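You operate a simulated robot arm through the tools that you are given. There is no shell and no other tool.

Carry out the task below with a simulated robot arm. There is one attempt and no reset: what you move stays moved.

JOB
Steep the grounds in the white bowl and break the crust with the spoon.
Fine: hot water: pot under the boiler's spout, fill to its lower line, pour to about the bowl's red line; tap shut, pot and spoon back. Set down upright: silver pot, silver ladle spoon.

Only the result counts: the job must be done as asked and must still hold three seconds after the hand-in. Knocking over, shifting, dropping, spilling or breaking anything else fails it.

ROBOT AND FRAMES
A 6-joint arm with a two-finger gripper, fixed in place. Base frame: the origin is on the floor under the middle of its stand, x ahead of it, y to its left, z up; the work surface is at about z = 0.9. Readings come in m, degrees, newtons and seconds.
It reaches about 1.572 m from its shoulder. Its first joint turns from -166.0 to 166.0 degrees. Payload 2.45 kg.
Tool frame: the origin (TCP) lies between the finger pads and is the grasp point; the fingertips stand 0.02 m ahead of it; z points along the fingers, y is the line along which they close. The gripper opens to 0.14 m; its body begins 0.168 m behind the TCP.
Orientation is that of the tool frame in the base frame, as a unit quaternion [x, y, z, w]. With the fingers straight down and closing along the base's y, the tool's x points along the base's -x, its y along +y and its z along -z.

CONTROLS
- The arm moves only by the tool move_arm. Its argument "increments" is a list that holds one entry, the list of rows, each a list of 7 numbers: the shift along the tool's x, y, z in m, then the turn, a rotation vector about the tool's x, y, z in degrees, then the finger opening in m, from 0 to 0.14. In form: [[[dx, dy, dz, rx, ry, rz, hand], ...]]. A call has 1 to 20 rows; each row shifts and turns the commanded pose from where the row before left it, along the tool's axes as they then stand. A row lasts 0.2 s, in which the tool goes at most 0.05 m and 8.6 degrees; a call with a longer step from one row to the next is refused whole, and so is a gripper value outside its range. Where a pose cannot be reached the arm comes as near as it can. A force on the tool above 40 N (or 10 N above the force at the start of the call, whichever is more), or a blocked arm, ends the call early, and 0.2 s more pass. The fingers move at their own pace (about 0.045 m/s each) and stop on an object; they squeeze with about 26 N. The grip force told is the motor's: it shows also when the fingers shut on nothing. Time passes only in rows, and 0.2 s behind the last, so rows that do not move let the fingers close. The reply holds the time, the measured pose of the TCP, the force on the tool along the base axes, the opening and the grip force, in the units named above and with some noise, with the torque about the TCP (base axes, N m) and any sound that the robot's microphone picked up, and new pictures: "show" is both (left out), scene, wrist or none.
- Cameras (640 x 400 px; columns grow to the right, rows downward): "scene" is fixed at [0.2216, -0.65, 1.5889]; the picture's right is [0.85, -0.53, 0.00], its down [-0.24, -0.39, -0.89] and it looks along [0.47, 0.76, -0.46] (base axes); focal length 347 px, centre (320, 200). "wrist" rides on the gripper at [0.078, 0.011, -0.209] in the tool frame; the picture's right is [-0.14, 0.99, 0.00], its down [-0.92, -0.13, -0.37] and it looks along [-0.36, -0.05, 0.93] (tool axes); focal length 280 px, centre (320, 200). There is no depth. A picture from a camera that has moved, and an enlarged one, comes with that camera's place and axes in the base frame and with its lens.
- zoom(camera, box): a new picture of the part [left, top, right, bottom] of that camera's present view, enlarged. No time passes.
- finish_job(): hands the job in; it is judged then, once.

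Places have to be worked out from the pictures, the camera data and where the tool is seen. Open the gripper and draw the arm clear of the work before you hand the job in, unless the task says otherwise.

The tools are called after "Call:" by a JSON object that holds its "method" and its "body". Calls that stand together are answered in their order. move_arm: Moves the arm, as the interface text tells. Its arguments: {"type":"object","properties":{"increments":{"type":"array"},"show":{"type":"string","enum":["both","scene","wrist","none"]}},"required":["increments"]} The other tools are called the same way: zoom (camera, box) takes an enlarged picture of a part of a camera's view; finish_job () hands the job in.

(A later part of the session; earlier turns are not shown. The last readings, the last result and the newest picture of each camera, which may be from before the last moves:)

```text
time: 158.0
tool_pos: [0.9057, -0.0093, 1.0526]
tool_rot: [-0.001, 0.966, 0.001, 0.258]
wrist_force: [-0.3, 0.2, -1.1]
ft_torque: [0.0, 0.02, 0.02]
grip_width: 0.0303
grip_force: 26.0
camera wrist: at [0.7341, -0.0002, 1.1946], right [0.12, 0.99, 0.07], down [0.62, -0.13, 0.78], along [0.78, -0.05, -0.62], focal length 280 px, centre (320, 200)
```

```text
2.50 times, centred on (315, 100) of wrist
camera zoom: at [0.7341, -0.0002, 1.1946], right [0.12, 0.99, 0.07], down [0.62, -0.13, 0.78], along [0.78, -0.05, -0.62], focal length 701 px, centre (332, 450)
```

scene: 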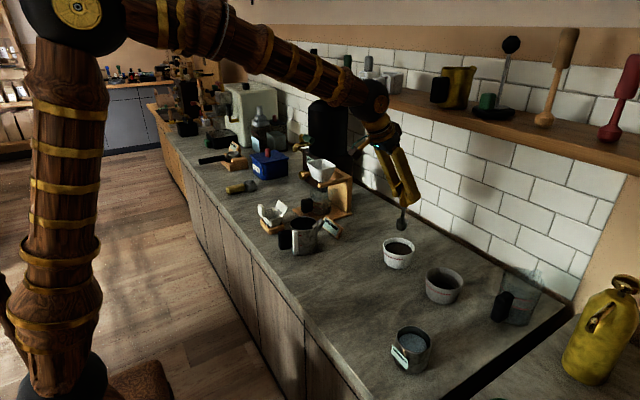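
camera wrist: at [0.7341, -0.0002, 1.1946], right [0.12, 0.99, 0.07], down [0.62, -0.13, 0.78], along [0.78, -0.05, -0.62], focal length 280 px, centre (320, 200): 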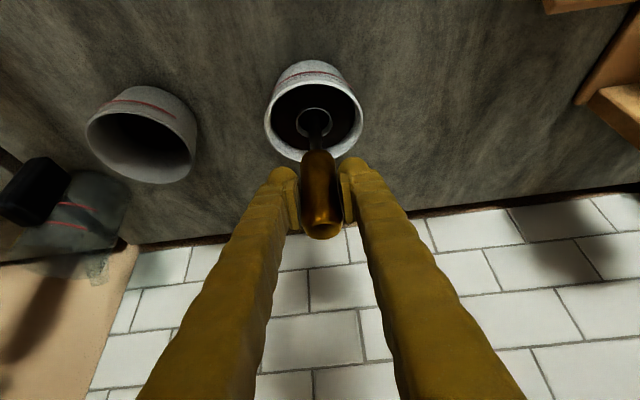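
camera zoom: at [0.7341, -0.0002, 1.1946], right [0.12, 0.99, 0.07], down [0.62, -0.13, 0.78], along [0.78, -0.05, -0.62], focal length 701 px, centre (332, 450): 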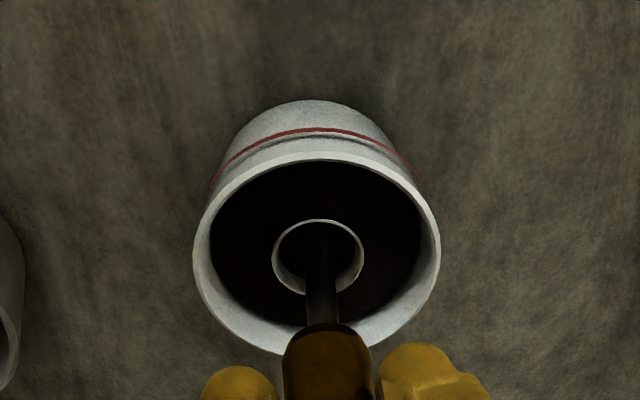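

Let me inspect the surface closely to see if the crust is broken.

Call:
{"method": "zoom", "body": {"camera": "scene", "box": [380, 230, 420, 265]}}

Call:
{"method": "zoom", "body": {"camera": "wrist", "box": [260, 50, 370, 170]}}

```text
11.43 times, centred on (400, 248) of scene
camera zoom: at [0.2216, -0.65, 1.5889], right [0.85, -0.53, 0.0], down [-0.24, -0.39, -0.89], along [0.47, 0.76, -0.46], focal length 3962 px, centre (-594, -343)
```

zoom: 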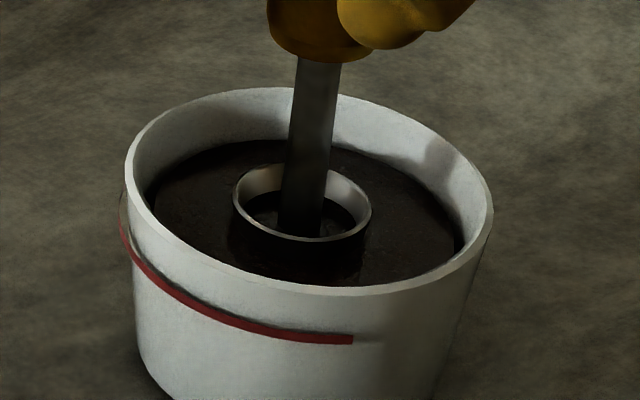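

```text
3.33 times, centred on (315, 110) of wrist
camera zoom: at [0.7341, -0.0002, 1.1946], right [0.12, 0.99, 0.07], down [0.62, -0.13, 0.78], along [0.78, -0.05, -0.62], focal length 935 px, centre (337, 500)
```

zoom: 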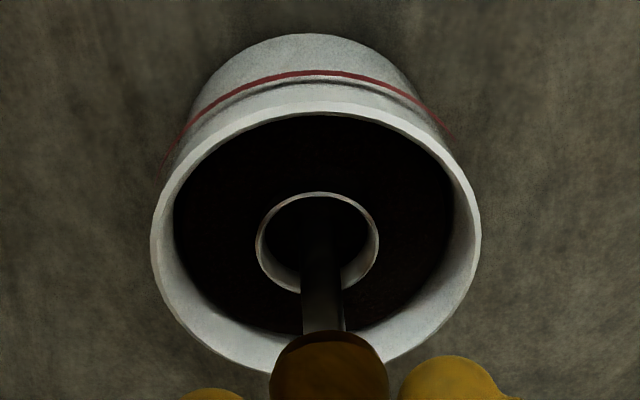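

The surface doesn't look clearly changed yet. I stir again, slightly deeper, with two wider circles of 16 mm radius.

Call:
{"method": "move_arm", "body": {"increments": [[[0.002, 0, 0.0035, 0, 0, 0, 0.0], [-0.0139, 0, 0.008, 0, 0, 0, 0.0], [0.0041, 0.0113, -0.0023, 0, 0, 0, 0.0], [0.0098, 0.0047, -0.0056, 0, 0, 0, 0.0], [0.0098, -0.0047, -0.0056, 0, 0, 0, 0.0], [0.0041, -0.0113, -0.0023, 0, 0, 0, 0.0], [-0.0041, -0.0113, 0.0023, 0, 0, 0, 0.0], [-0.0098, -0.0047, 0.0056, 0, 0, 0, 0.0], [-0.0098, 0.0047, 0.0056, 0, 0, 0, 0.0], [-0.0041, 0.0113, 0.0023, 0, 0, 0, 0.0], [0.0041, 0.0113, -0.0023, 0, 0, 0, 0.0], [0.0098, 0.0047, -0.0056, 0, 0, 0, 0.0], [0.0098, -0.0047, -0.0056, 0, 0, 0, 0.0], [0.0041, -0.0113, -0.0023, 0, 0, 0, 0.0], [-0.0041, -0.0113, 0.0023, 0, 0, 0, 0.0], [-0.0098, -0.0047, 0.0056, 0, 0, 0, 0.0], [-0.0098, 0.0047, 0.0056, 0, 0, 0, 0.0], [-0.0041, 0.0113, 0.0023, 0, 0, 0, 0.0], [0.0139, 0, -0.008, 0, 0, 0, 0.0]]], "show": "none"}}

Call:
{"method": "zoom", "body": {"camera": "scene", "box": [380, 230, 420, 265]}}

```text
time: 162.0
tool_pos: [0.9068, -0.0099, 1.0469]
tool_rot: [-0.001, 0.966, 0.001, 0.257]
wrist_force: [0.7, 0.4, -0.8]
ft_torque: [0.0, 0.0, 0.0]
grip_width: 0.0306
grip_force: 26.1
```

```text
11.43 times, centred on (400, 248) of scene
camera zoom: at [0.2216, -0.65, 1.5889], right [0.85, -0.53, 0.0], down [-0.24, -0.39, -0.89], along [0.47, 0.76, -0.46], focal length 3962 px, centre (-594, -343)
```

zoom: 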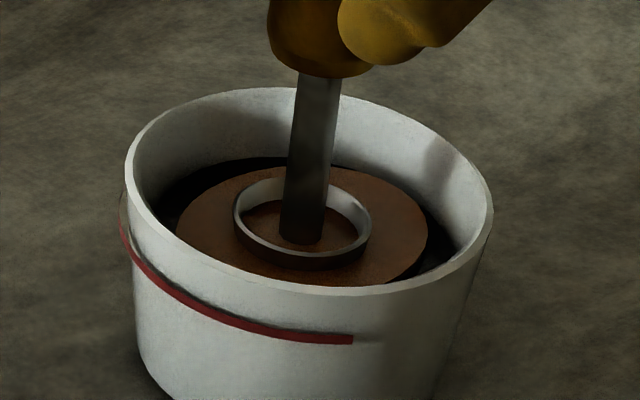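

The crust broke — the surface now shows a brown disc with liquid around it. Lifting the spoon straight up.

Call:
{"method": "move_arm", "body": {"increments": [[[-0.005, 0, -0.0087, 0, 0, 0, 0.0], [-0.0075, 0, -0.013, 0, 0, 0, 0.0], [-0.01, 0, -0.0173, 0, 0, 0, 0.0], [-0.01, 0, -0.0173, 0, 0, 0, 0.0], [-0.0125, 0, -0.0217, 0, 0, 0, 0.0], [-0.0125, 0, -0.0217, 0, 0, 0, 0.0], [-0.0125, 0, -0.0217, 0, 0, 0, 0.0], [0, 0, 0, 0, 0, 0, 0.0]]], "show": "both"}}

Call:
{"method": "zoom", "body": {"camera": "scene", "box": [375, 230, 425, 275]}}

Call:
{"method": "zoom", "body": {"camera": "wrist", "box": [250, 0, 380, 150]}}

```text
time: 163.8
tool_pos: [0.9089, -0.0094, 1.1908]
tool_rot: [-0.001, 0.966, 0.001, 0.258]
wrist_force: [-0.4, 1.0, -0.7]
ft_torque: [0.02, -0.01, -0.04]
grip_width: 0.0307
grip_force: 25.4
camera wrist: at [0.7365, 0.0005, 1.3335], right [0.12, 0.99, 0.07], down [0.62, -0.13, 0.78], along [0.78, -0.05, -0.62], focal length 280 px, centre (320, 200)
```

scene: 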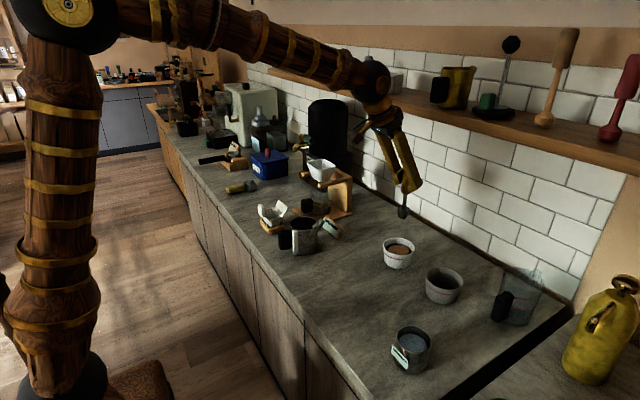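
wrist: 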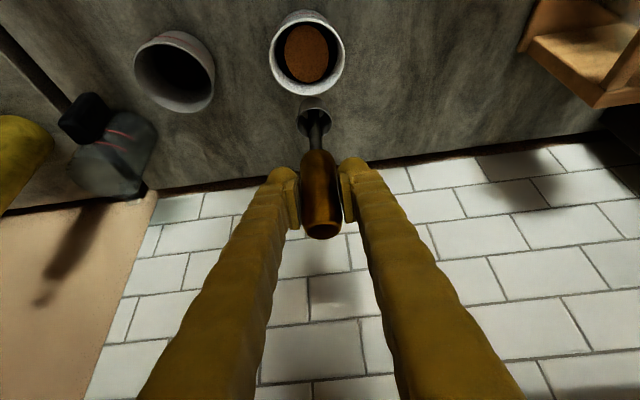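

```text
8.89 times, centred on (400, 252) of scene
camera zoom: at [0.2216, -0.65, 1.5889], right [0.85, -0.53, 0.0], down [-0.24, -0.39, -0.89], along [0.47, 0.76, -0.46], focal length 3081 px, centre (-391, -267)
```

zoom: 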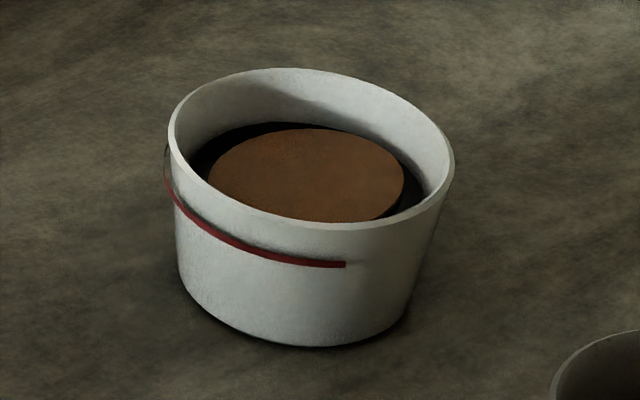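

```text
2.67 times, centred on (315, 75) of wrist
camera zoom: at [0.7365, 0.0005, 1.3335], right [0.12, 0.99, 0.07], down [0.62, -0.13, 0.78], along [0.78, -0.05, -0.62], focal length 748 px, centre (333, 533)
```

zoom: 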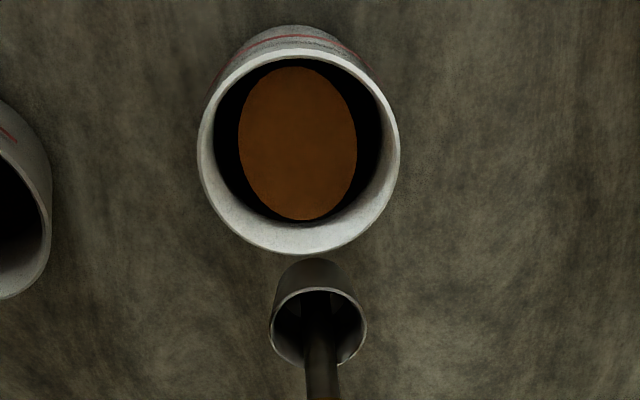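

The crust is broken (brown foam disc). I check the liquid level against the red line with higher magnification.

Call:
{"method": "zoom", "body": {"camera": "scene", "box": [386, 235, 412, 262]}}

Call:
{"method": "zoom", "body": {"camera": "scene", "box": [386, 250, 412, 275]}}

```text
14.81 times, centred on (399, 248) of scene
camera zoom: at [0.2216, -0.65, 1.5889], right [0.85, -0.53, 0.0], down [-0.24, -0.39, -0.89], along [0.47, 0.76, -0.46], focal length 5136 px, centre (-850, -518)
```

zoom: 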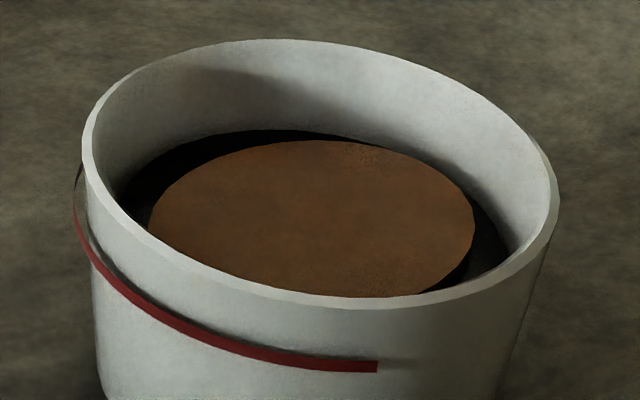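

```text
16.00 times, centred on (399, 262) of scene
camera zoom: at [0.2216, -0.65, 1.5889], right [0.85, -0.53, 0.0], down [-0.24, -0.39, -0.89], along [0.47, 0.76, -0.46], focal length 5546 px, centre (-944, -800)
```

zoom: 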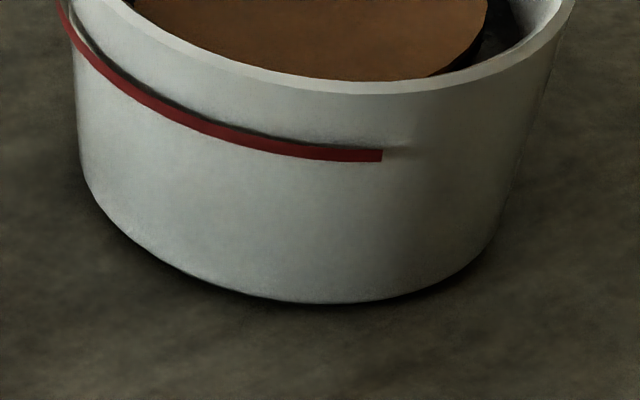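

The liquid stands roughly 4–5 mm under the red line, so I intend to top up a little afterwards. First I return the spoon: moving back over its cup.

Call:
{"method": "move_arm", "body": {"increments": [[[0.01669, -0.02431, -0.0096, 0, 0, 0, 0.0], [0.01669, -0.02431, -0.0096, 0, 0, 0, 0.0], [0.01669, -0.02431, -0.0096, 0, 0, 0, 0.0], [0.01669, -0.02431, -0.0096, 0, 0, 0, 0.0], [0.01669, -0.02431, -0.0096, 0, 0, 0, 0.0], [0.01669, -0.02431, -0.0096, 0, 0, 0, 0.0], [0.01669, -0.02431, -0.0096, 0, 0, 0, 0.0], [0.01669, -0.02431, -0.0096, 0, 0, 0, 0.0], [0.01669, -0.02431, -0.0096, 0, 0, 0, 0.0], [0.01669, -0.02431, -0.0096, 0, 0, 0, 0.0], [0.01669, -0.02431, -0.0096, 0, 0, 0, 0.0], [0.01669, -0.02431, -0.0096, 0, 0, 0, 0.0], [0, 0, 0, 0, 0, 0, 0.0]]], "show": "both"}}

Call:
{"method": "zoom", "body": {"camera": "scene", "box": [375, 260, 455, 380]}}

Call:
{"method": "zoom", "body": {"camera": "wrist", "box": [250, 0, 380, 150]}}

```text
time: 166.6
tool_pos: [0.6768, -0.3046, 1.188]
tool_rot: [-0.001, 0.966, 0.001, 0.259]
wrist_force: [0.6, 1.0, -1.9]
ft_torque: [-0.03, 0.02, 0.02]
grip_width: 0.0307
grip_force: 26.0
camera wrist: at [0.5046, -0.2941, 1.33], right [0.12, 0.99, 0.07], down [0.61, -0.13, 0.78], along [0.78, -0.05, -0.62], focal length 280 px, centre (320, 200)
```

scene: 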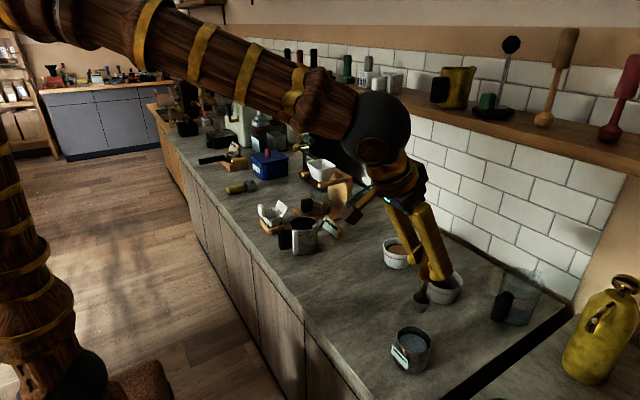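
wrist: 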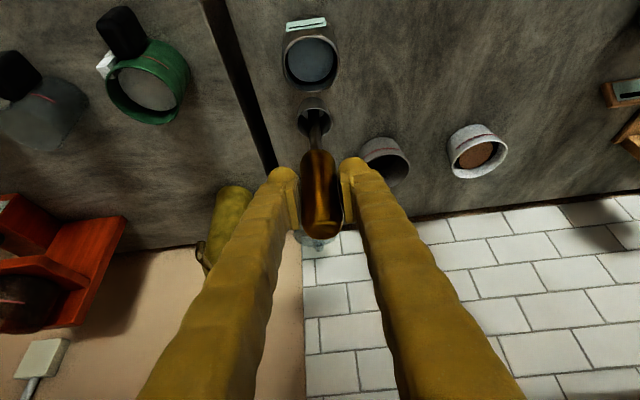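

```text
3.33 times, centred on (415, 320) of scene
camera zoom: at [0.2216, -0.65, 1.5889], right [0.85, -0.53, 0.0], down [-0.24, -0.39, -0.89], along [0.47, 0.76, -0.46], focal length 1156 px, centre (3, -200)
```

zoom: 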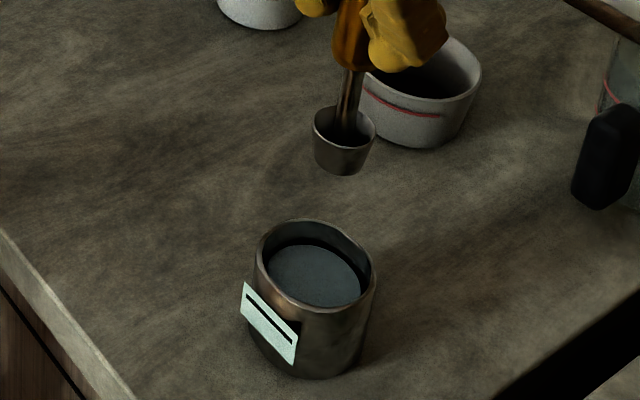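

```text
2.67 times, centred on (315, 75) of wrist
camera zoom: at [0.5046, -0.2941, 1.33], right [0.12, 0.99, 0.07], down [0.61, -0.13, 0.78], along [0.78, -0.05, -0.62], focal length 748 px, centre (333, 533)
```

zoom: 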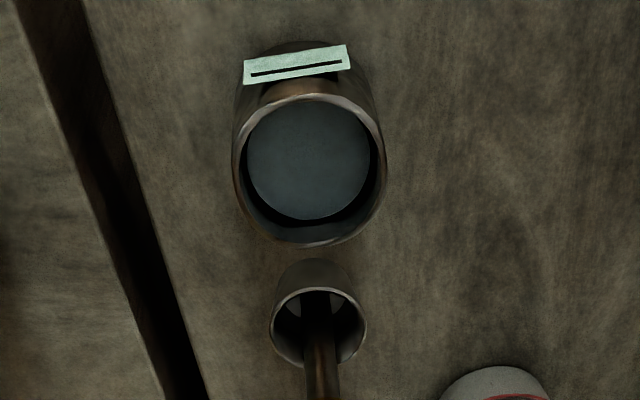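

Aligned within 3 mm; correcting y and lowering the ladle toward the cup.

Call:
{"method": "move_arm", "body": {"increments": [[[0.011, 0.0007, 0.0196, 0, 0, 0, 0.0], [0.011, 0.0007, 0.0196, 0, 0, 0, 0.0], [0.011, 0.0007, 0.0196, 0, 0, 0, 0.0], [0.011, 0.0008, 0.0196, 0, 0, 0, 0.0], [0, 0, 0, 0, 0, 0, 0.0]]], "show": "wrist"}}

Call:
{"method": "zoom", "body": {"camera": "scene", "box": [375, 280, 455, 380]}}

Call:
{"method": "zoom", "body": {"camera": "wrist", "box": [250, 20, 380, 170]}}

```text
time: 167.8
tool_pos: [0.6784, -0.302, 1.0969]
tool_rot: [-0.001, 0.966, 0.001, 0.258]
wrist_force: [-0.3, 0.0, -1.6]
ft_torque: [0.01, 0.0, 0.0]
grip_width: 0.0306
grip_force: 26.3
camera wrist: at [0.5069, -0.2914, 1.2397], right [0.12, 0.99, 0.07], down [0.61, -0.13, 0.78], along [0.78, -0.05, -0.62], focal length 280 px, centre (320, 200)
```

wrist: 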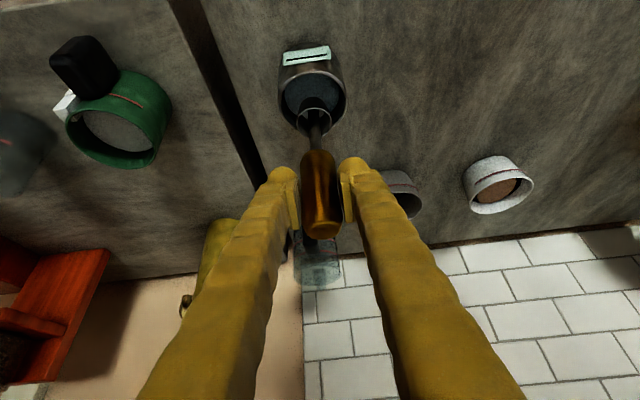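

```text
4.00 times, centred on (415, 330) of scene
camera zoom: at [0.2216, -0.65, 1.5889], right [0.85, -0.53, 0.0], down [-0.24, -0.39, -0.89], along [0.47, 0.76, -0.46], focal length 1387 px, centre (-60, -320)
```

zoom: 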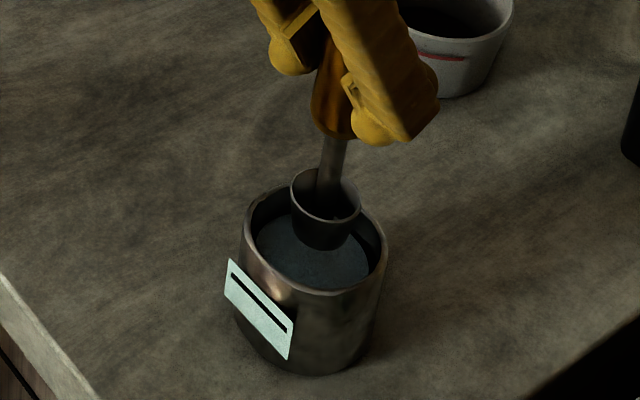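

```text
2.67 times, centred on (315, 95) of wrist
camera zoom: at [0.5069, -0.2914, 1.2397], right [0.12, 0.99, 0.07], down [0.61, -0.13, 0.78], along [0.78, -0.05, -0.62], focal length 748 px, centre (333, 480)
```

zoom: 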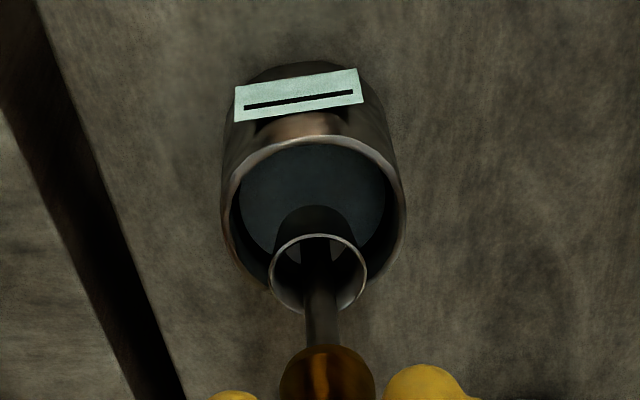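

Ladle is going into the cup centrally. Lowering the last 6.5 cm, slowly at the end.

Call:
{"method": "move_arm", "body": {"increments": [[[0.0104, 0, 0.0171, 0, 0, 0, 0.0], [0.0104, 0, 0.0171, 0, 0, 0, 0.0], [0.0104, 0, 0.0171, 0, 0, 0, 0.0], [0.001, 0, 0.0017, 0, 0, 0, 0.0], [0.001, 0, 0.0017, 0, 0, 0, 0.0], [0, 0, 0, 0, 0, 0, 0.0]]], "show": "none"}}

Call:
{"method": "zoom", "body": {"camera": "scene", "box": [375, 280, 455, 380]}}

```text
time: 169.2
tool_pos: [0.6764, -0.3014, 1.0341]
tool_rot: [-0.001, 0.966, 0.001, 0.258]
wrist_force: [-0.2, 0.8, -1.4]
ft_torque: [-0.04, 0.0, -0.03]
grip_width: 0.0302
grip_force: 26.0
```

```text
4.00 times, centred on (415, 330) of scene
camera zoom: at [0.2216, -0.65, 1.5889], right [0.85, -0.53, 0.0], down [-0.24, -0.39, -0.89], along [0.47, 0.76, -0.46], focal length 1387 px, centre (-60, -320)
```

zoom: 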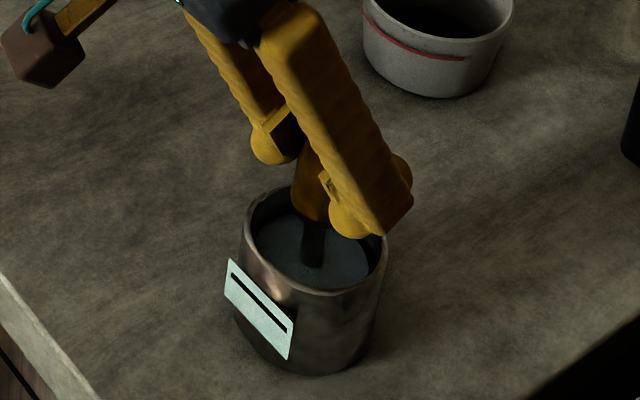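

Almost seated. Lowering in 1 mm steps until it touches.

Call:
{"method": "move_arm", "body": {"increments": [[[0.0005, 0, 0.0009, 0, 0, 0, 0.0], [0.0005, 0, 0.0009, 0, 0, 0, 0.0], [0, 0, 0, 0, 0, 0, 0.0]]], "show": "none"}}

```text
time: 170.0
tool_pos: [0.6759, -0.3007, 1.0318]
tool_rot: [-0.001, 0.966, 0.001, 0.259]
wrist_force: [0.4, 1.6, 13.9]
ft_torque: [-0.01, -0.15, 0.06]
grip_width: 0.0304
grip_force: 26.0
```

Seated (13.9 N). Easing 1 mm and opening gently.

Call:
{"method": "move_arm", "body": {"increments": [[[-0.0005, 0, -0.0009, 0, 0, 0, 0.0], [0, 0, 0, 0, 0, 0, 0.028], [0, 0, 0, 0, 0, 0, 0.034], [0, 0, 0, 0, 0, 0, 0.04], [0, 0, 0, 0, 0, 0, 0.05], [0, 0, 0, 0, 0, 0, 0.065], [0, 0, 0, 0, 0, 0, 0.065]]], "show": "none"}}

Call:
{"method": "zoom", "body": {"camera": "scene", "box": [375, 280, 455, 380]}}

Call:
{"method": "zoom", "body": {"camera": "wrist", "box": [240, 100, 400, 260]}}

```text
time: 171.6
tool_pos: [0.6752, -0.3003, 1.0337]
tool_rot: [-0.001, 0.966, 0.001, 0.258]
wrist_force: [0.8, -0.2, 0.0]
ft_torque: [0.0, -0.01, 0.05]
grip_width: 0.065
grip_force: 0.0
```

```text
4.00 times, centred on (415, 330) of scene
camera zoom: at [0.2216, -0.65, 1.5889], right [0.85, -0.53, 0.0], down [-0.24, -0.39, -0.89], along [0.47, 0.76, -0.46], focal length 1387 px, centre (-60, -320)
```

zoom: 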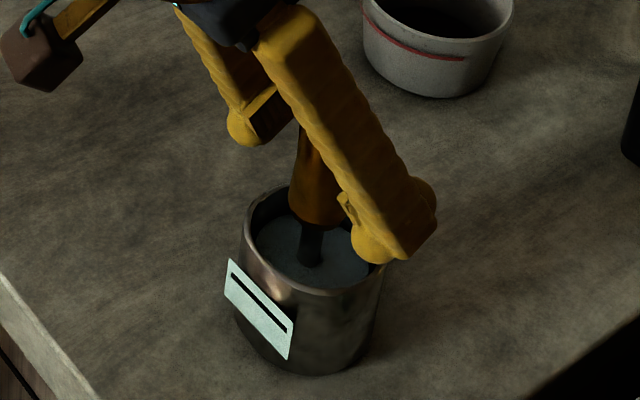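

```text
2.50 times, centred on (320, 180) of wrist
camera zoom: at [0.5032, -0.2901, 1.1747], right [0.12, 0.99, 0.07], down [0.61, -0.13, 0.78], along [0.78, -0.05, -0.62], focal length 701 px, centre (320, 250)
```

zoom: 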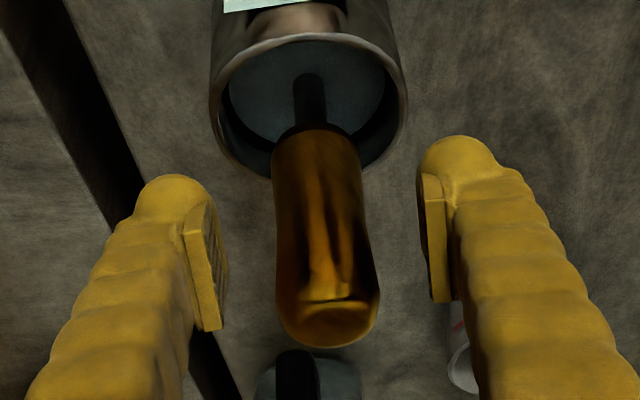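

The spoon stands upright in its cup as before. Withdrawing along the tool axis and up.

Call:
{"method": "move_arm", "body": {"increments": [[[0, 0, -0.02, 0, 0, 0, 0.065], [0, 0, -0.035, 0, 0, 0, 0.065], [0, 0, -0.035, 0, 0, 0, 0.065], [0, 0, -0.035, 0, 0, 0, 0.065], [0, 0, -0.035, 0, 0, 0, 0.065], [0, 0, -0.035, 0, 0, 0, 0.065], [0, 0, 0, 0, 0, 0, 0.065]]], "show": "both"}}

Call:
{"method": "zoom", "body": {"camera": "scene", "box": [380, 295, 450, 380]}}

Call:
{"method": "zoom", "body": {"camera": "scene", "box": [375, 230, 425, 275]}}

```text
time: 173.2
tool_pos: [0.5767, -0.3033, 1.2031]
tool_rot: [-0.001, 0.966, 0.001, 0.257]
wrist_force: [0.0, 0.0, 0.8]
ft_torque: [0.01, 0.0, -0.01]
grip_width: 0.0649
grip_force: 0.1
camera wrist: at [0.4058, -0.2924, 1.3451], right [0.12, 0.99, 0.07], down [0.61, -0.13, 0.78], along [0.78, -0.05, -0.62], focal length 280 px, centre (320, 200)
```

scene: 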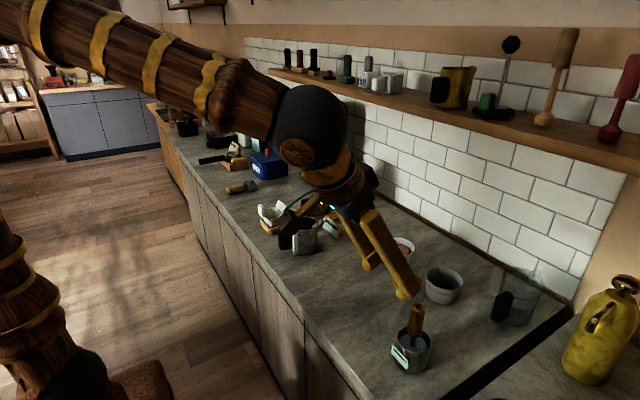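
wrist: 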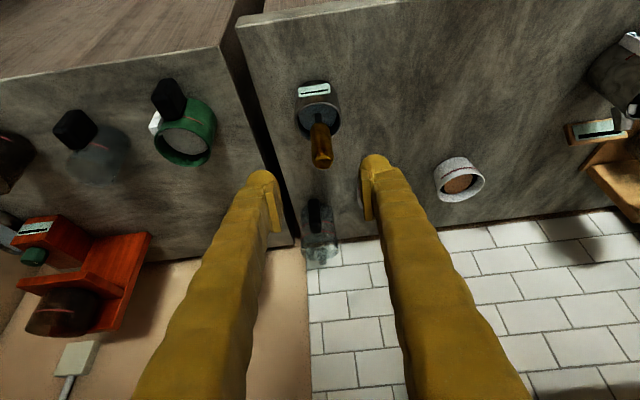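

```text
4.71 times, centred on (415, 338) of scene
camera zoom: at [0.2216, -0.65, 1.5889], right [0.85, -0.53, 0.0], down [-0.24, -0.39, -0.89], along [0.47, 0.76, -0.46], focal length 1631 px, centre (-127, -447)
```

zoom: 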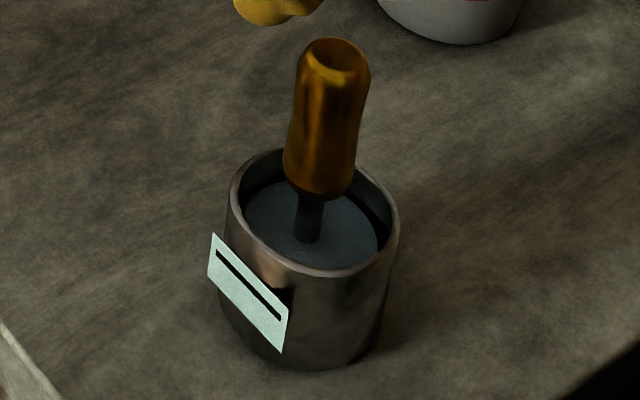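

```text
8.89 times, centred on (400, 252) of scene
camera zoom: at [0.2216, -0.65, 1.5889], right [0.85, -0.53, 0.0], down [-0.24, -0.39, -0.89], along [0.47, 0.76, -0.46], focal length 3081 px, centre (-391, -267)
```

zoom: 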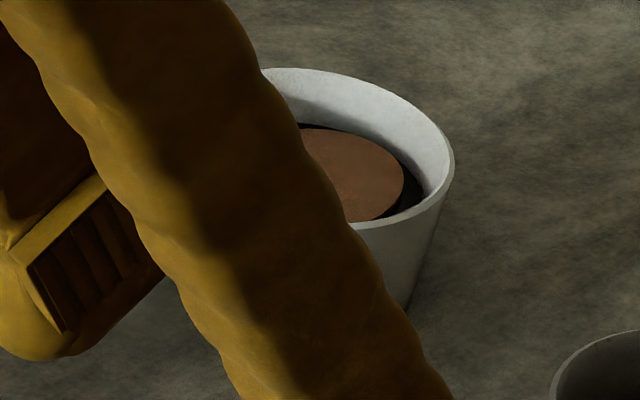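

The spoon is back in place, upright. I measure the liquid surface by triangulating the foam disc from this second viewpoint.

Call:
{"method": "zoom", "body": {"camera": "wrist", "box": [425, 145, 495, 215]}}

```text
5.71 times, centred on (460, 180) of wrist
camera zoom: at [0.4058, -0.2924, 1.3451], right [0.12, 0.99, 0.07], down [0.61, -0.13, 0.78], along [0.78, -0.05, -0.62], focal length 1602 px, centre (-480, 314)
```

zoom: 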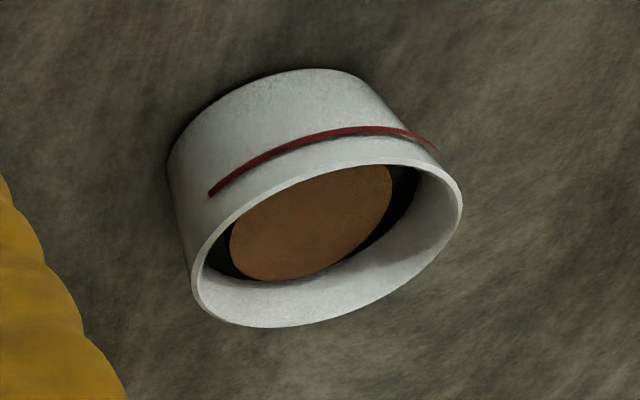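

Measured two ways the liquid is ~3.5 mm below the red line. The pot still holds water, so I'll top up a little. First bring the hand vertical and go back to the pot's area.

Call:
{"method": "move_arm", "body": {"increments": [[[0, 0, -0.01, 0, 7.5, 0, 0.06], [0, 0, 0, 0, 7.5, 0, 0.06], [0, 0, 0, 0, 7.5, 0, 0.06], [0, 0, 0, 0, 7.3, 0, 0.06], [0, 0.041, -0.003, 0, 0, 0, 0.06], [0, 0.041, -0.003, 0, 0, 0, 0.06], [0, 0.041, -0.003, 0, 0, 0, 0.06], [0, 0.041, -0.003, 0, 0, 0, 0.06], [0, 0.041, -0.003, 0, 0, 0, 0.06], [0, 0.041, -0.003, 0, 0, 0, 0.06], [0, 0.041, 0, 0, 0, 0, 0.06], [0, 0.041, 0, 0, 0, 0, 0.06], [0, 0.041, 0, 0, 0, 0, 0.06], [0, 0.041, 0, 0, 0, 0, 0.06], [0, 0.041, 0, 0, 0, 0, 0.06], [0, 0.041, 0, 0, 0, 0, 0.06], [0, 0.041, 0, 0, 0, 0, 0.06], [0, 0, 0, 0, 0, 0, 0.06]]], "show": "both"}}

Call:
{"method": "zoom", "body": {"camera": "scene", "box": [375, 230, 425, 275]}}

```text
time: 177.0
tool_pos: [0.5749, 0.2364, 1.226]
tool_rot: [-0.002, 1.0, 0.001, 0.001]
wrist_force: [0.1, 0.3, 0.5]
ft_torque: [-0.01, 0.0, -0.02]
grip_width: 0.0602
grip_force: 0.0
camera wrist: at [0.4962, 0.2454, 1.4356], right [0.13, 0.99, 0.0], down [0.92, -0.13, 0.37], along [0.37, -0.05, -0.93], focal length 280 px, centre (320, 200)
```

scene: 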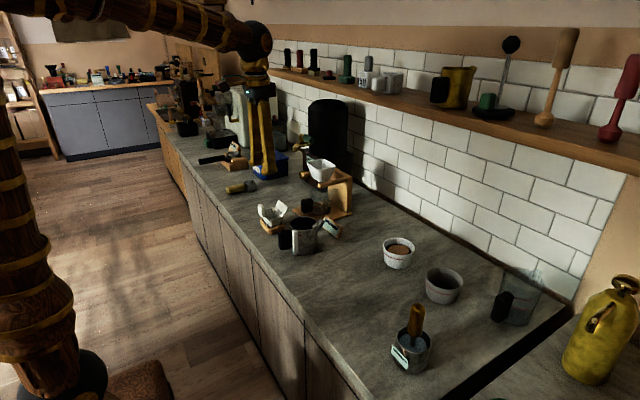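
wrist: 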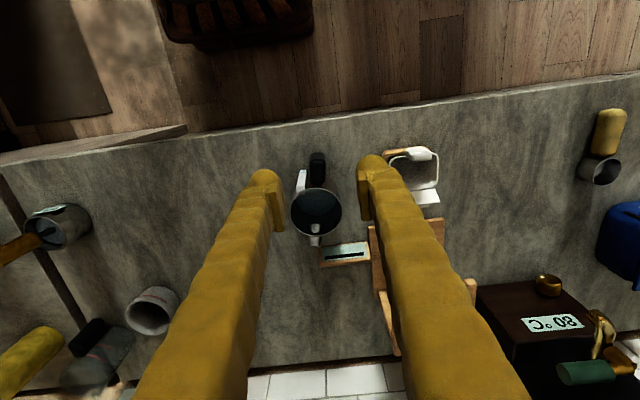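

```text
8.89 times, centred on (400, 252) of scene
camera zoom: at [0.2216, -0.65, 1.5889], right [0.85, -0.53, 0.0], down [-0.24, -0.39, -0.89], along [0.47, 0.76, -0.46], focal length 3081 px, centre (-391, -267)
```

zoom: 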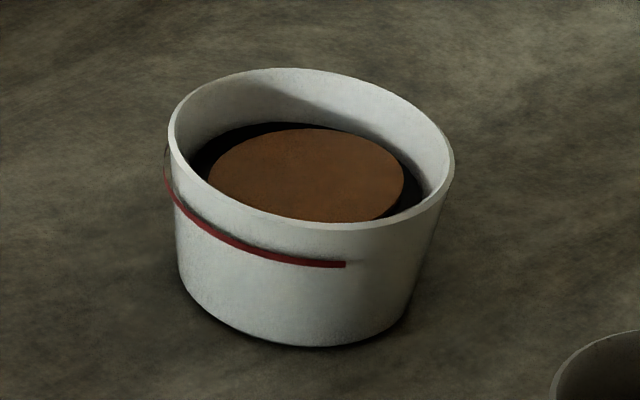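

All in order. Rolling the hand by −170° again for the front-handle grasp.

Call:
{"method": "move_arm", "body": {"increments": [[[0, 0, 0, 0, 0, -8.5, 0.06], [0, 0, 0, 0, 0, -8.5, 0.06], [0, 0, 0, 0, 0, -8.5, 0.06], [0, 0, 0, 0, 0, -8.5, 0.06], [0, 0, 0, 0, 0, -8.5, 0.06], [0, 0, 0, 0, 0, -8.5, 0.06], [0, 0, 0, 0, 0, -8.5, 0.06], [0, 0, 0, 0, 0, -8.5, 0.06], [0, 0, 0, 0, 0, -8.5, 0.06], [0, 0, 0, 0, 0, -8.5, 0.06], [0, 0, 0, 0, 0, -8.5, 0.06], [0, 0, 0, 0, 0, -8.5, 0.06], [0, 0, 0, 0, 0, -8.5, 0.06], [0, 0, 0, 0, 0, -8.5, 0.06], [0, 0, 0, 0, 0, -8.5, 0.06], [0, 0, 0, 0, 0, -8.5, 0.06], [0, 0, 0, 0, 0, -8.5, 0.06], [0, 0, 0, 0, 0, -8.5, 0.06], [0, 0, 0, 0, 0, -8.5, 0.06], [0, 0, 0, 0, 0, -8.5, 0.06]]], "show": "none"}}

```text
time: 181.2
tool_pos: [0.5727, 0.2312, 1.2286]
tool_rot: [0.996, -0.084, 0.0, -0.001]
wrist_force: [0.3, -0.7, 0.8]
ft_torque: [-0.04, 0.0, 0.02]
grip_width: 0.0599
grip_force: 0.0
```

Pitching up to 50° a bit further forward, where reach allows.

Call:
{"method": "move_arm", "body": {"increments": [[[0.03, 0, 0, 0, 0, 0, 0.06], [0.03, 0, 0, 0, 0, 0, 0.06], [0, 0, 0, 0, 8.3, 0, 0.06], [0, 0, 0, 0, 8.3, 0, 0.06], [0, 0, 0, 0, 8.3, 0, 0.06], [0, 0, 0, 0, 8.3, 0, 0.06], [0, 0, 0, 0, 8.3, 0, 0.06], [0, 0, 0, 0, 8.4, 0, 0.06], [0, 0, 0, 0, 0, 0, 0.06]]], "show": "wrist"}}

```text
time: 183.2
tool_pos: [0.6309, 0.2206, 1.2295]
tool_rot: [0.903, -0.078, 0.421, 0.035]
wrist_force: [-0.5, -0.6, 0.2]
ft_torque: [0.0, 0.0, -0.01]
grip_width: 0.06
grip_force: 0.1
camera wrist: at [0.5202, 0.2293, 1.4232], right [-0.26, -0.96, -0.11], down [-0.84, 0.28, -0.47], along [0.48, -0.03, -0.88], focal length 280 px, centre (320, 200)
```

wrist: 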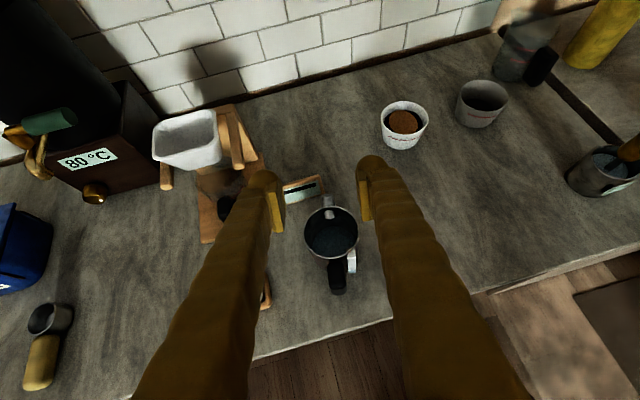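

Same orientation as at release. Descending to 11 cm above the grasp height, straight over the handle.

Call:
{"method": "move_arm", "body": {"increments": [[[-0.0276, -0.0004, 0.0177, 0, 0, 0, 0.06], [-0.0276, -0.0004, 0.0177, 0, 0, 0, 0.06], [-0.0276, -0.0004, 0.0177, 0, 0, 0, 0.06], [-0.0276, -0.0005, 0.0177, 0, 0, 0, 0.06], [-0.0276, -0.0005, 0.0177, 0, 0, 0, 0.06], [0, 0, 0, 0, 0, 0, 0.06]]], "show": "wrist"}}

Call:
{"method": "zoom", "body": {"camera": "wrist", "box": [250, 110, 410, 270]}}

```text
time: 184.6
tool_pos: [0.6099, 0.23, 1.0648]
tool_rot: [0.903, -0.079, 0.421, 0.036]
wrist_force: [-0.2, -0.2, -0.3]
ft_torque: [-0.01, -0.02, -0.05]
grip_width: 0.0603
grip_force: 0.2
camera wrist: at [0.5004, 0.2368, 1.259], right [-0.26, -0.96, -0.11], down [-0.84, 0.28, -0.47], along [0.48, -0.03, -0.88], focal length 280 px, centre (320, 200)
```

wrist: 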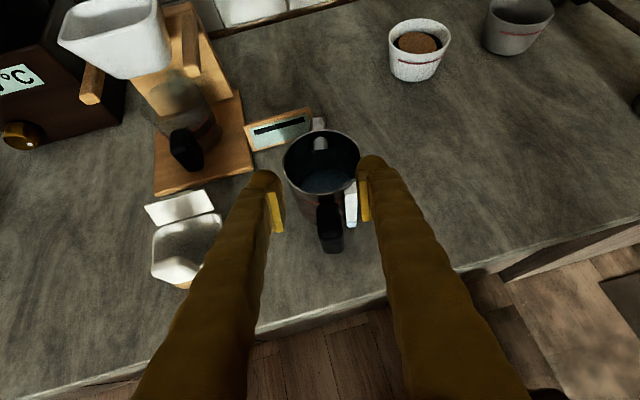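

```text
2.50 times, centred on (330, 190) of wrist
camera zoom: at [0.5004, 0.2368, 1.259], right [-0.26, -0.96, -0.11], down [-0.84, 0.28, -0.47], along [0.48, -0.03, -0.88], focal length 701 px, centre (295, 225)
```

zoom: 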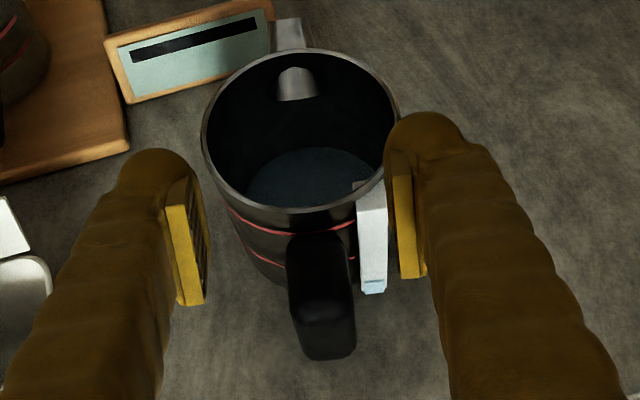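

Lined up. Descending straight down to the grasp height.

Call:
{"method": "move_arm", "body": {"increments": [[[-0.0169, 0.0004, 0.0142, 0, 0, 0, 0.058], [-0.0169, 0.0004, 0.0142, 0, 0, 0, 0.058], [-0.0169, 0.0004, 0.0142, 0, 0, 0, 0.058], [-0.0169, 0.0004, 0.0142, 0, 0, 0, 0.058], [-0.0169, 0.0002, 0.0142, 0, 0, 0, 0.058], [0, 0, 0, 0, 0, 0, 0.058]]], "show": "wrist"}}

Call:
{"method": "zoom", "body": {"camera": "wrist", "box": [240, 100, 400, 260]}}

Call:
{"method": "zoom", "body": {"camera": "scene", "box": [275, 205, 355, 265]}}

```text
time: 186.0
tool_pos: [0.6105, 0.2254, 0.9575]
tool_rot: [0.903, -0.079, 0.421, 0.036]
wrist_force: [-0.4, -0.3, -0.2]
ft_torque: [0.0, 0.0, 0.01]
grip_width: 0.0579
grip_force: 0.1
camera wrist: at [0.4994, 0.2322, 1.1522], right [-0.26, -0.96, -0.11], down [-0.84, 0.28, -0.47], along [0.48, -0.03, -0.88], focal length 280 px, centre (320, 200)
```

wrist: 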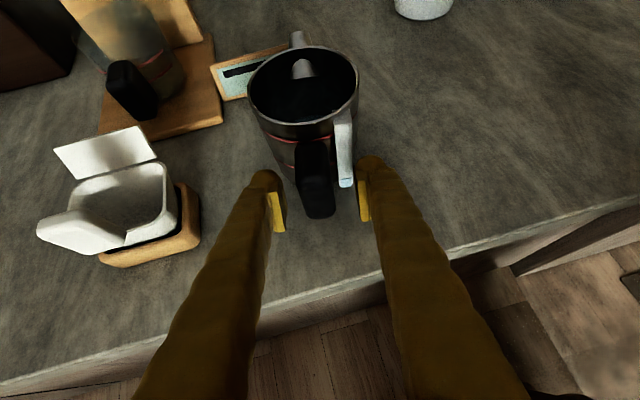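

```text
2.50 times, centred on (320, 180) of wrist
camera zoom: at [0.4994, 0.2322, 1.1522], right [-0.26, -0.96, -0.11], down [-0.84, 0.28, -0.47], along [0.48, -0.03, -0.88], focal length 701 px, centre (320, 250)
```

zoom: 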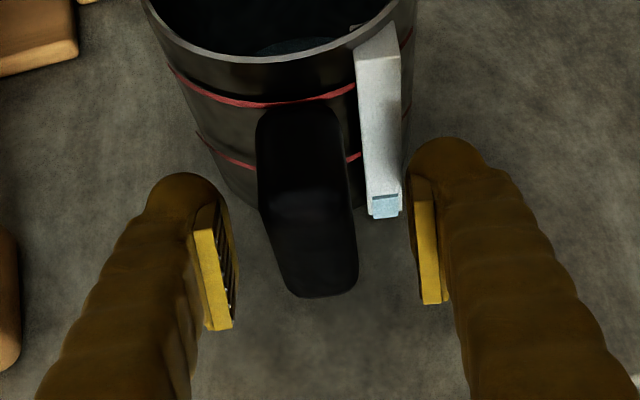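

```text
6.67 times, centred on (315, 235) of scene
camera zoom: at [0.2216, -0.65, 1.5889], right [0.85, -0.53, 0.0], down [-0.24, -0.39, -0.89], along [0.47, 0.76, -0.46], focal length 2311 px, centre (353, -33)
```

zoom: 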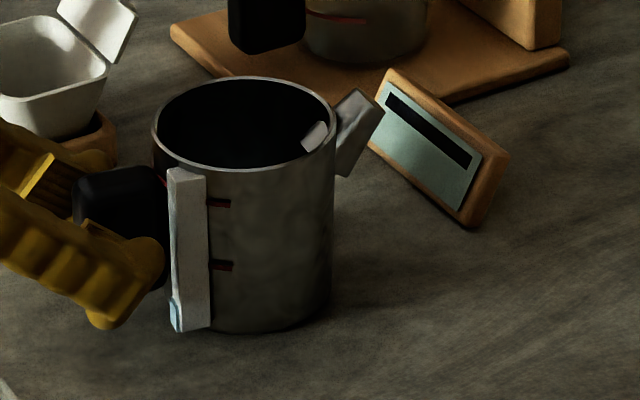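

Slightly off to the right by ~4 mm; correcting y and 3 mm height, then closing on the handle.

Call:
{"method": "move_arm", "body": {"increments": [[[-0.003, -0.004, 0.0018, 0, 0, 0, 0.058], [0, 0, 0, 0, 0, 0, 0.05], [0, 0, 0, 0, 0, 0, 0.045]]], "show": "none"}}

Call:
{"method": "zoom", "body": {"camera": "wrist", "box": [240, 100, 400, 260]}}

```text
time: 186.8
tool_pos: [0.6108, 0.2293, 0.9549]
tool_rot: [0.903, -0.079, 0.421, 0.035]
wrist_force: [-0.1, 0.1, 0.0]
ft_torque: [0.05, 0.02, -0.01]
grip_width: 0.0448
grip_force: 0.1
```

```text
2.50 times, centred on (320, 180) of wrist
camera zoom: at [0.5002, 0.2363, 1.1491], right [-0.26, -0.96, -0.11], down [-0.84, 0.28, -0.47], along [0.48, -0.03, -0.88], focal length 701 px, centre (320, 250)
```

zoom: 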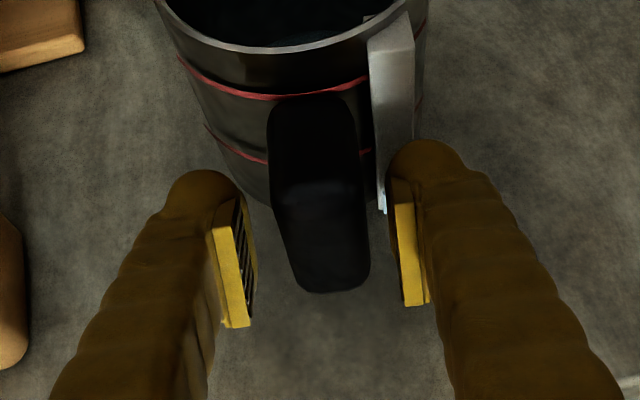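

Centred on the handle. Closing and lifting gently 4 mm.

Call:
{"method": "move_arm", "body": {"increments": [[[0, 0, 0, 0, 0, 0, 0.03], [0, 0, 0, 0, 0, 0, 0.0], [0, 0, 0, 0, 0, 0, 0.0], [0, 0, 0, 0, 0, 0, 0.0], [0, 0, 0, 0, 0, 0, 0.0]]], "show": "none"}}

Call:
{"method": "zoom", "body": {"camera": "wrist", "box": [240, 100, 400, 260]}}

Call:
{"method": "zoom", "body": {"camera": "scene", "box": [275, 205, 355, 265]}}

```text
time: 188.0
tool_pos: [0.6116, 0.2285, 0.9543]
tool_rot: [0.903, -0.078, 0.421, 0.036]
wrist_force: [0.4, -2.7, 0.8]
ft_torque: [0.07, -0.09, -0.14]
grip_width: 0.0272
grip_force: 25.8
```

```text
2.50 times, centred on (320, 180) of wrist
camera zoom: at [0.5002, 0.2363, 1.1491], right [-0.26, -0.96, -0.11], down [-0.84, 0.28, -0.47], along [0.48, -0.03, -0.88], focal length 701 px, centre (320, 250)
```

zoom: 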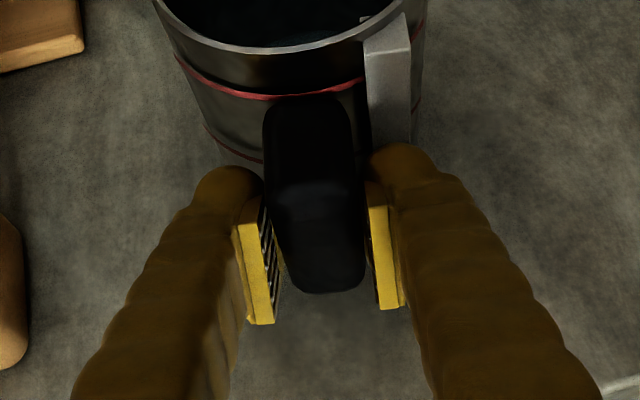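

```text
6.67 times, centred on (315, 235) of scene
camera zoom: at [0.2216, -0.65, 1.5889], right [0.85, -0.53, 0.0], down [-0.24, -0.39, -0.89], along [0.47, 0.76, -0.46], focal length 2311 px, centre (353, -33)
```

zoom: 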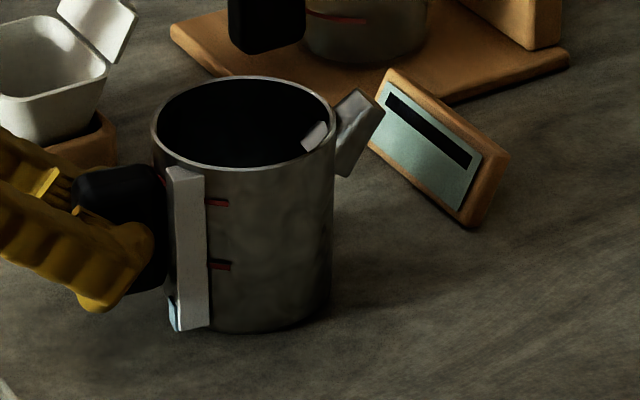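

Gripped. Lifting slowly, first a few mm, then 4 cm.

Call:
{"method": "move_arm", "body": {"increments": [[[0.0008, 0, -0.0006, 0, 0, 0, 0.0], [0.0015, 0, -0.0013, 0, 0, 0, 0.0], [0.0015, 0, -0.0013, 0, 0, 0, 0.0], [0.0038, 0, -0.0032, 0, 0, 0, 0.0], [0.0076, 0, -0.0064, 0, 0, 0, 0.0], [0.0115, 0, -0.0096, 0, 0, 0, 0.0], [0, 0, 0, 0, 0, 0, 0.0]]], "show": "none"}}

Call:
{"method": "zoom", "body": {"camera": "scene", "box": [265, 190, 355, 260]}}

```text
time: 189.6
tool_pos: [0.612, 0.2289, 0.9878]
tool_rot: [0.903, -0.079, 0.421, 0.036]
wrist_force: [0.1, 0.3, -2.6]
ft_torque: [0.06, 0.23, -0.03]
grip_width: 0.0269
grip_force: 25.7
```

```text
5.71 times, centred on (310, 225) of scene
camera zoom: at [0.2216, -0.65, 1.5889], right [0.85, -0.53, 0.0], down [-0.24, -0.39, -0.89], along [0.47, 0.76, -0.46], focal length 1981 px, centre (377, 57)
```

zoom: 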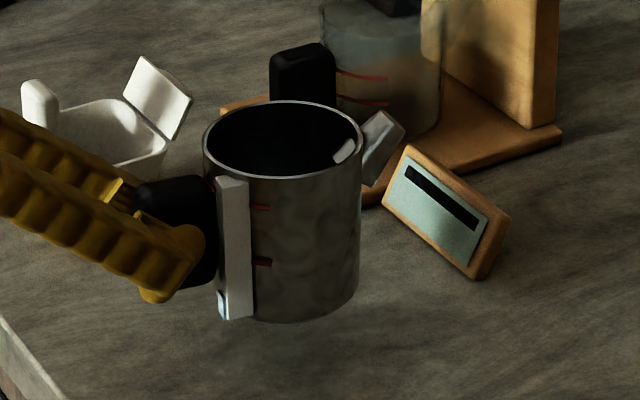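

Held level. Raising, moving forward to (0.70, 0.22, 1.21) and yawing −51° to the same pour heading as before.

Call:
{"method": "move_arm", "body": {"increments": [[[0.0237, 0, -0.0199, 0, 0, 0, 0.0], [0.0237, 0, -0.0199, 0, 0, 0, 0.0], [0.0286, -0.0007, -0.006, 0, 0, 0, 0.0], [0.0286, -0.0007, -0.006, 0, 0, 0, 0.0], [0.0286, -0.0007, -0.006, 0, 0, 0, 0.0], [0.0286, -0.0007, -0.006, 0, 0, 0, 0.0], [0.0286, -0.0007, -0.006, 0, 0, 0, 0.0], [0.0286, -0.0007, -0.003, 0, 0, 0, 0.0], [0, 0, 0, -5.58, 0, 4.69, 0.0], [0, 0, 0, -5.58, 0, 4.69, 0.0], [0, 0, 0, -5.58, 0, 4.69, 0.0], [0, 0, 0, -5.58, 0, 4.69, 0.0], [0, 0, 0, -5.58, 0, 4.69, 0.0], [0, 0, 0, -5.58, 0, 4.69, 0.0], [0, 0, 0, -5.58, 0, 4.69, 0.0], [0, 0, 0, 0, 0, 0, 0.0]]], "show": "both"}}

```text
time: 193.0
tool_pos: [0.6951, 0.2176, 1.2026]
tool_rot: [0.782, -0.459, 0.364, 0.213]
wrist_force: [0.2, 0.3, -3.1]
ft_torque: [0.15, 0.15, 0.01]
grip_width: 0.0275
grip_force: 26.2
camera wrist: at [0.6318, 0.3092, 1.3968], right [-0.91, -0.4, -0.11], down [-0.31, 0.83, -0.47], along [0.28, -0.39, -0.88], focal length 280 px, centre (320, 200)
```

scene: 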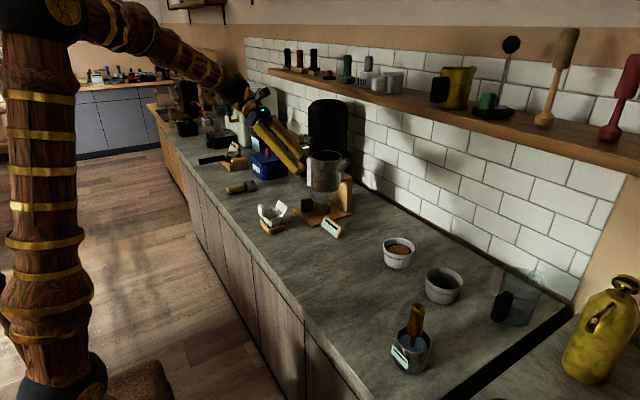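
wrist: 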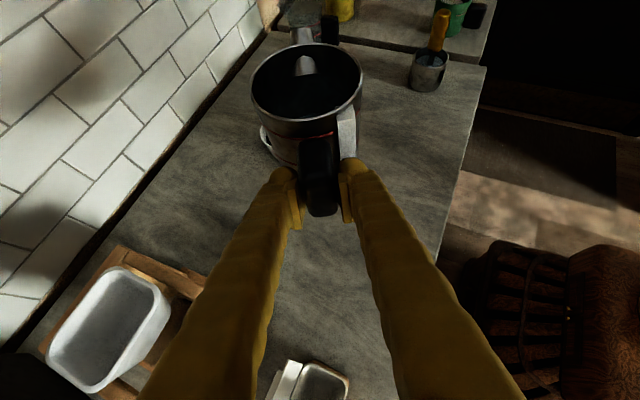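

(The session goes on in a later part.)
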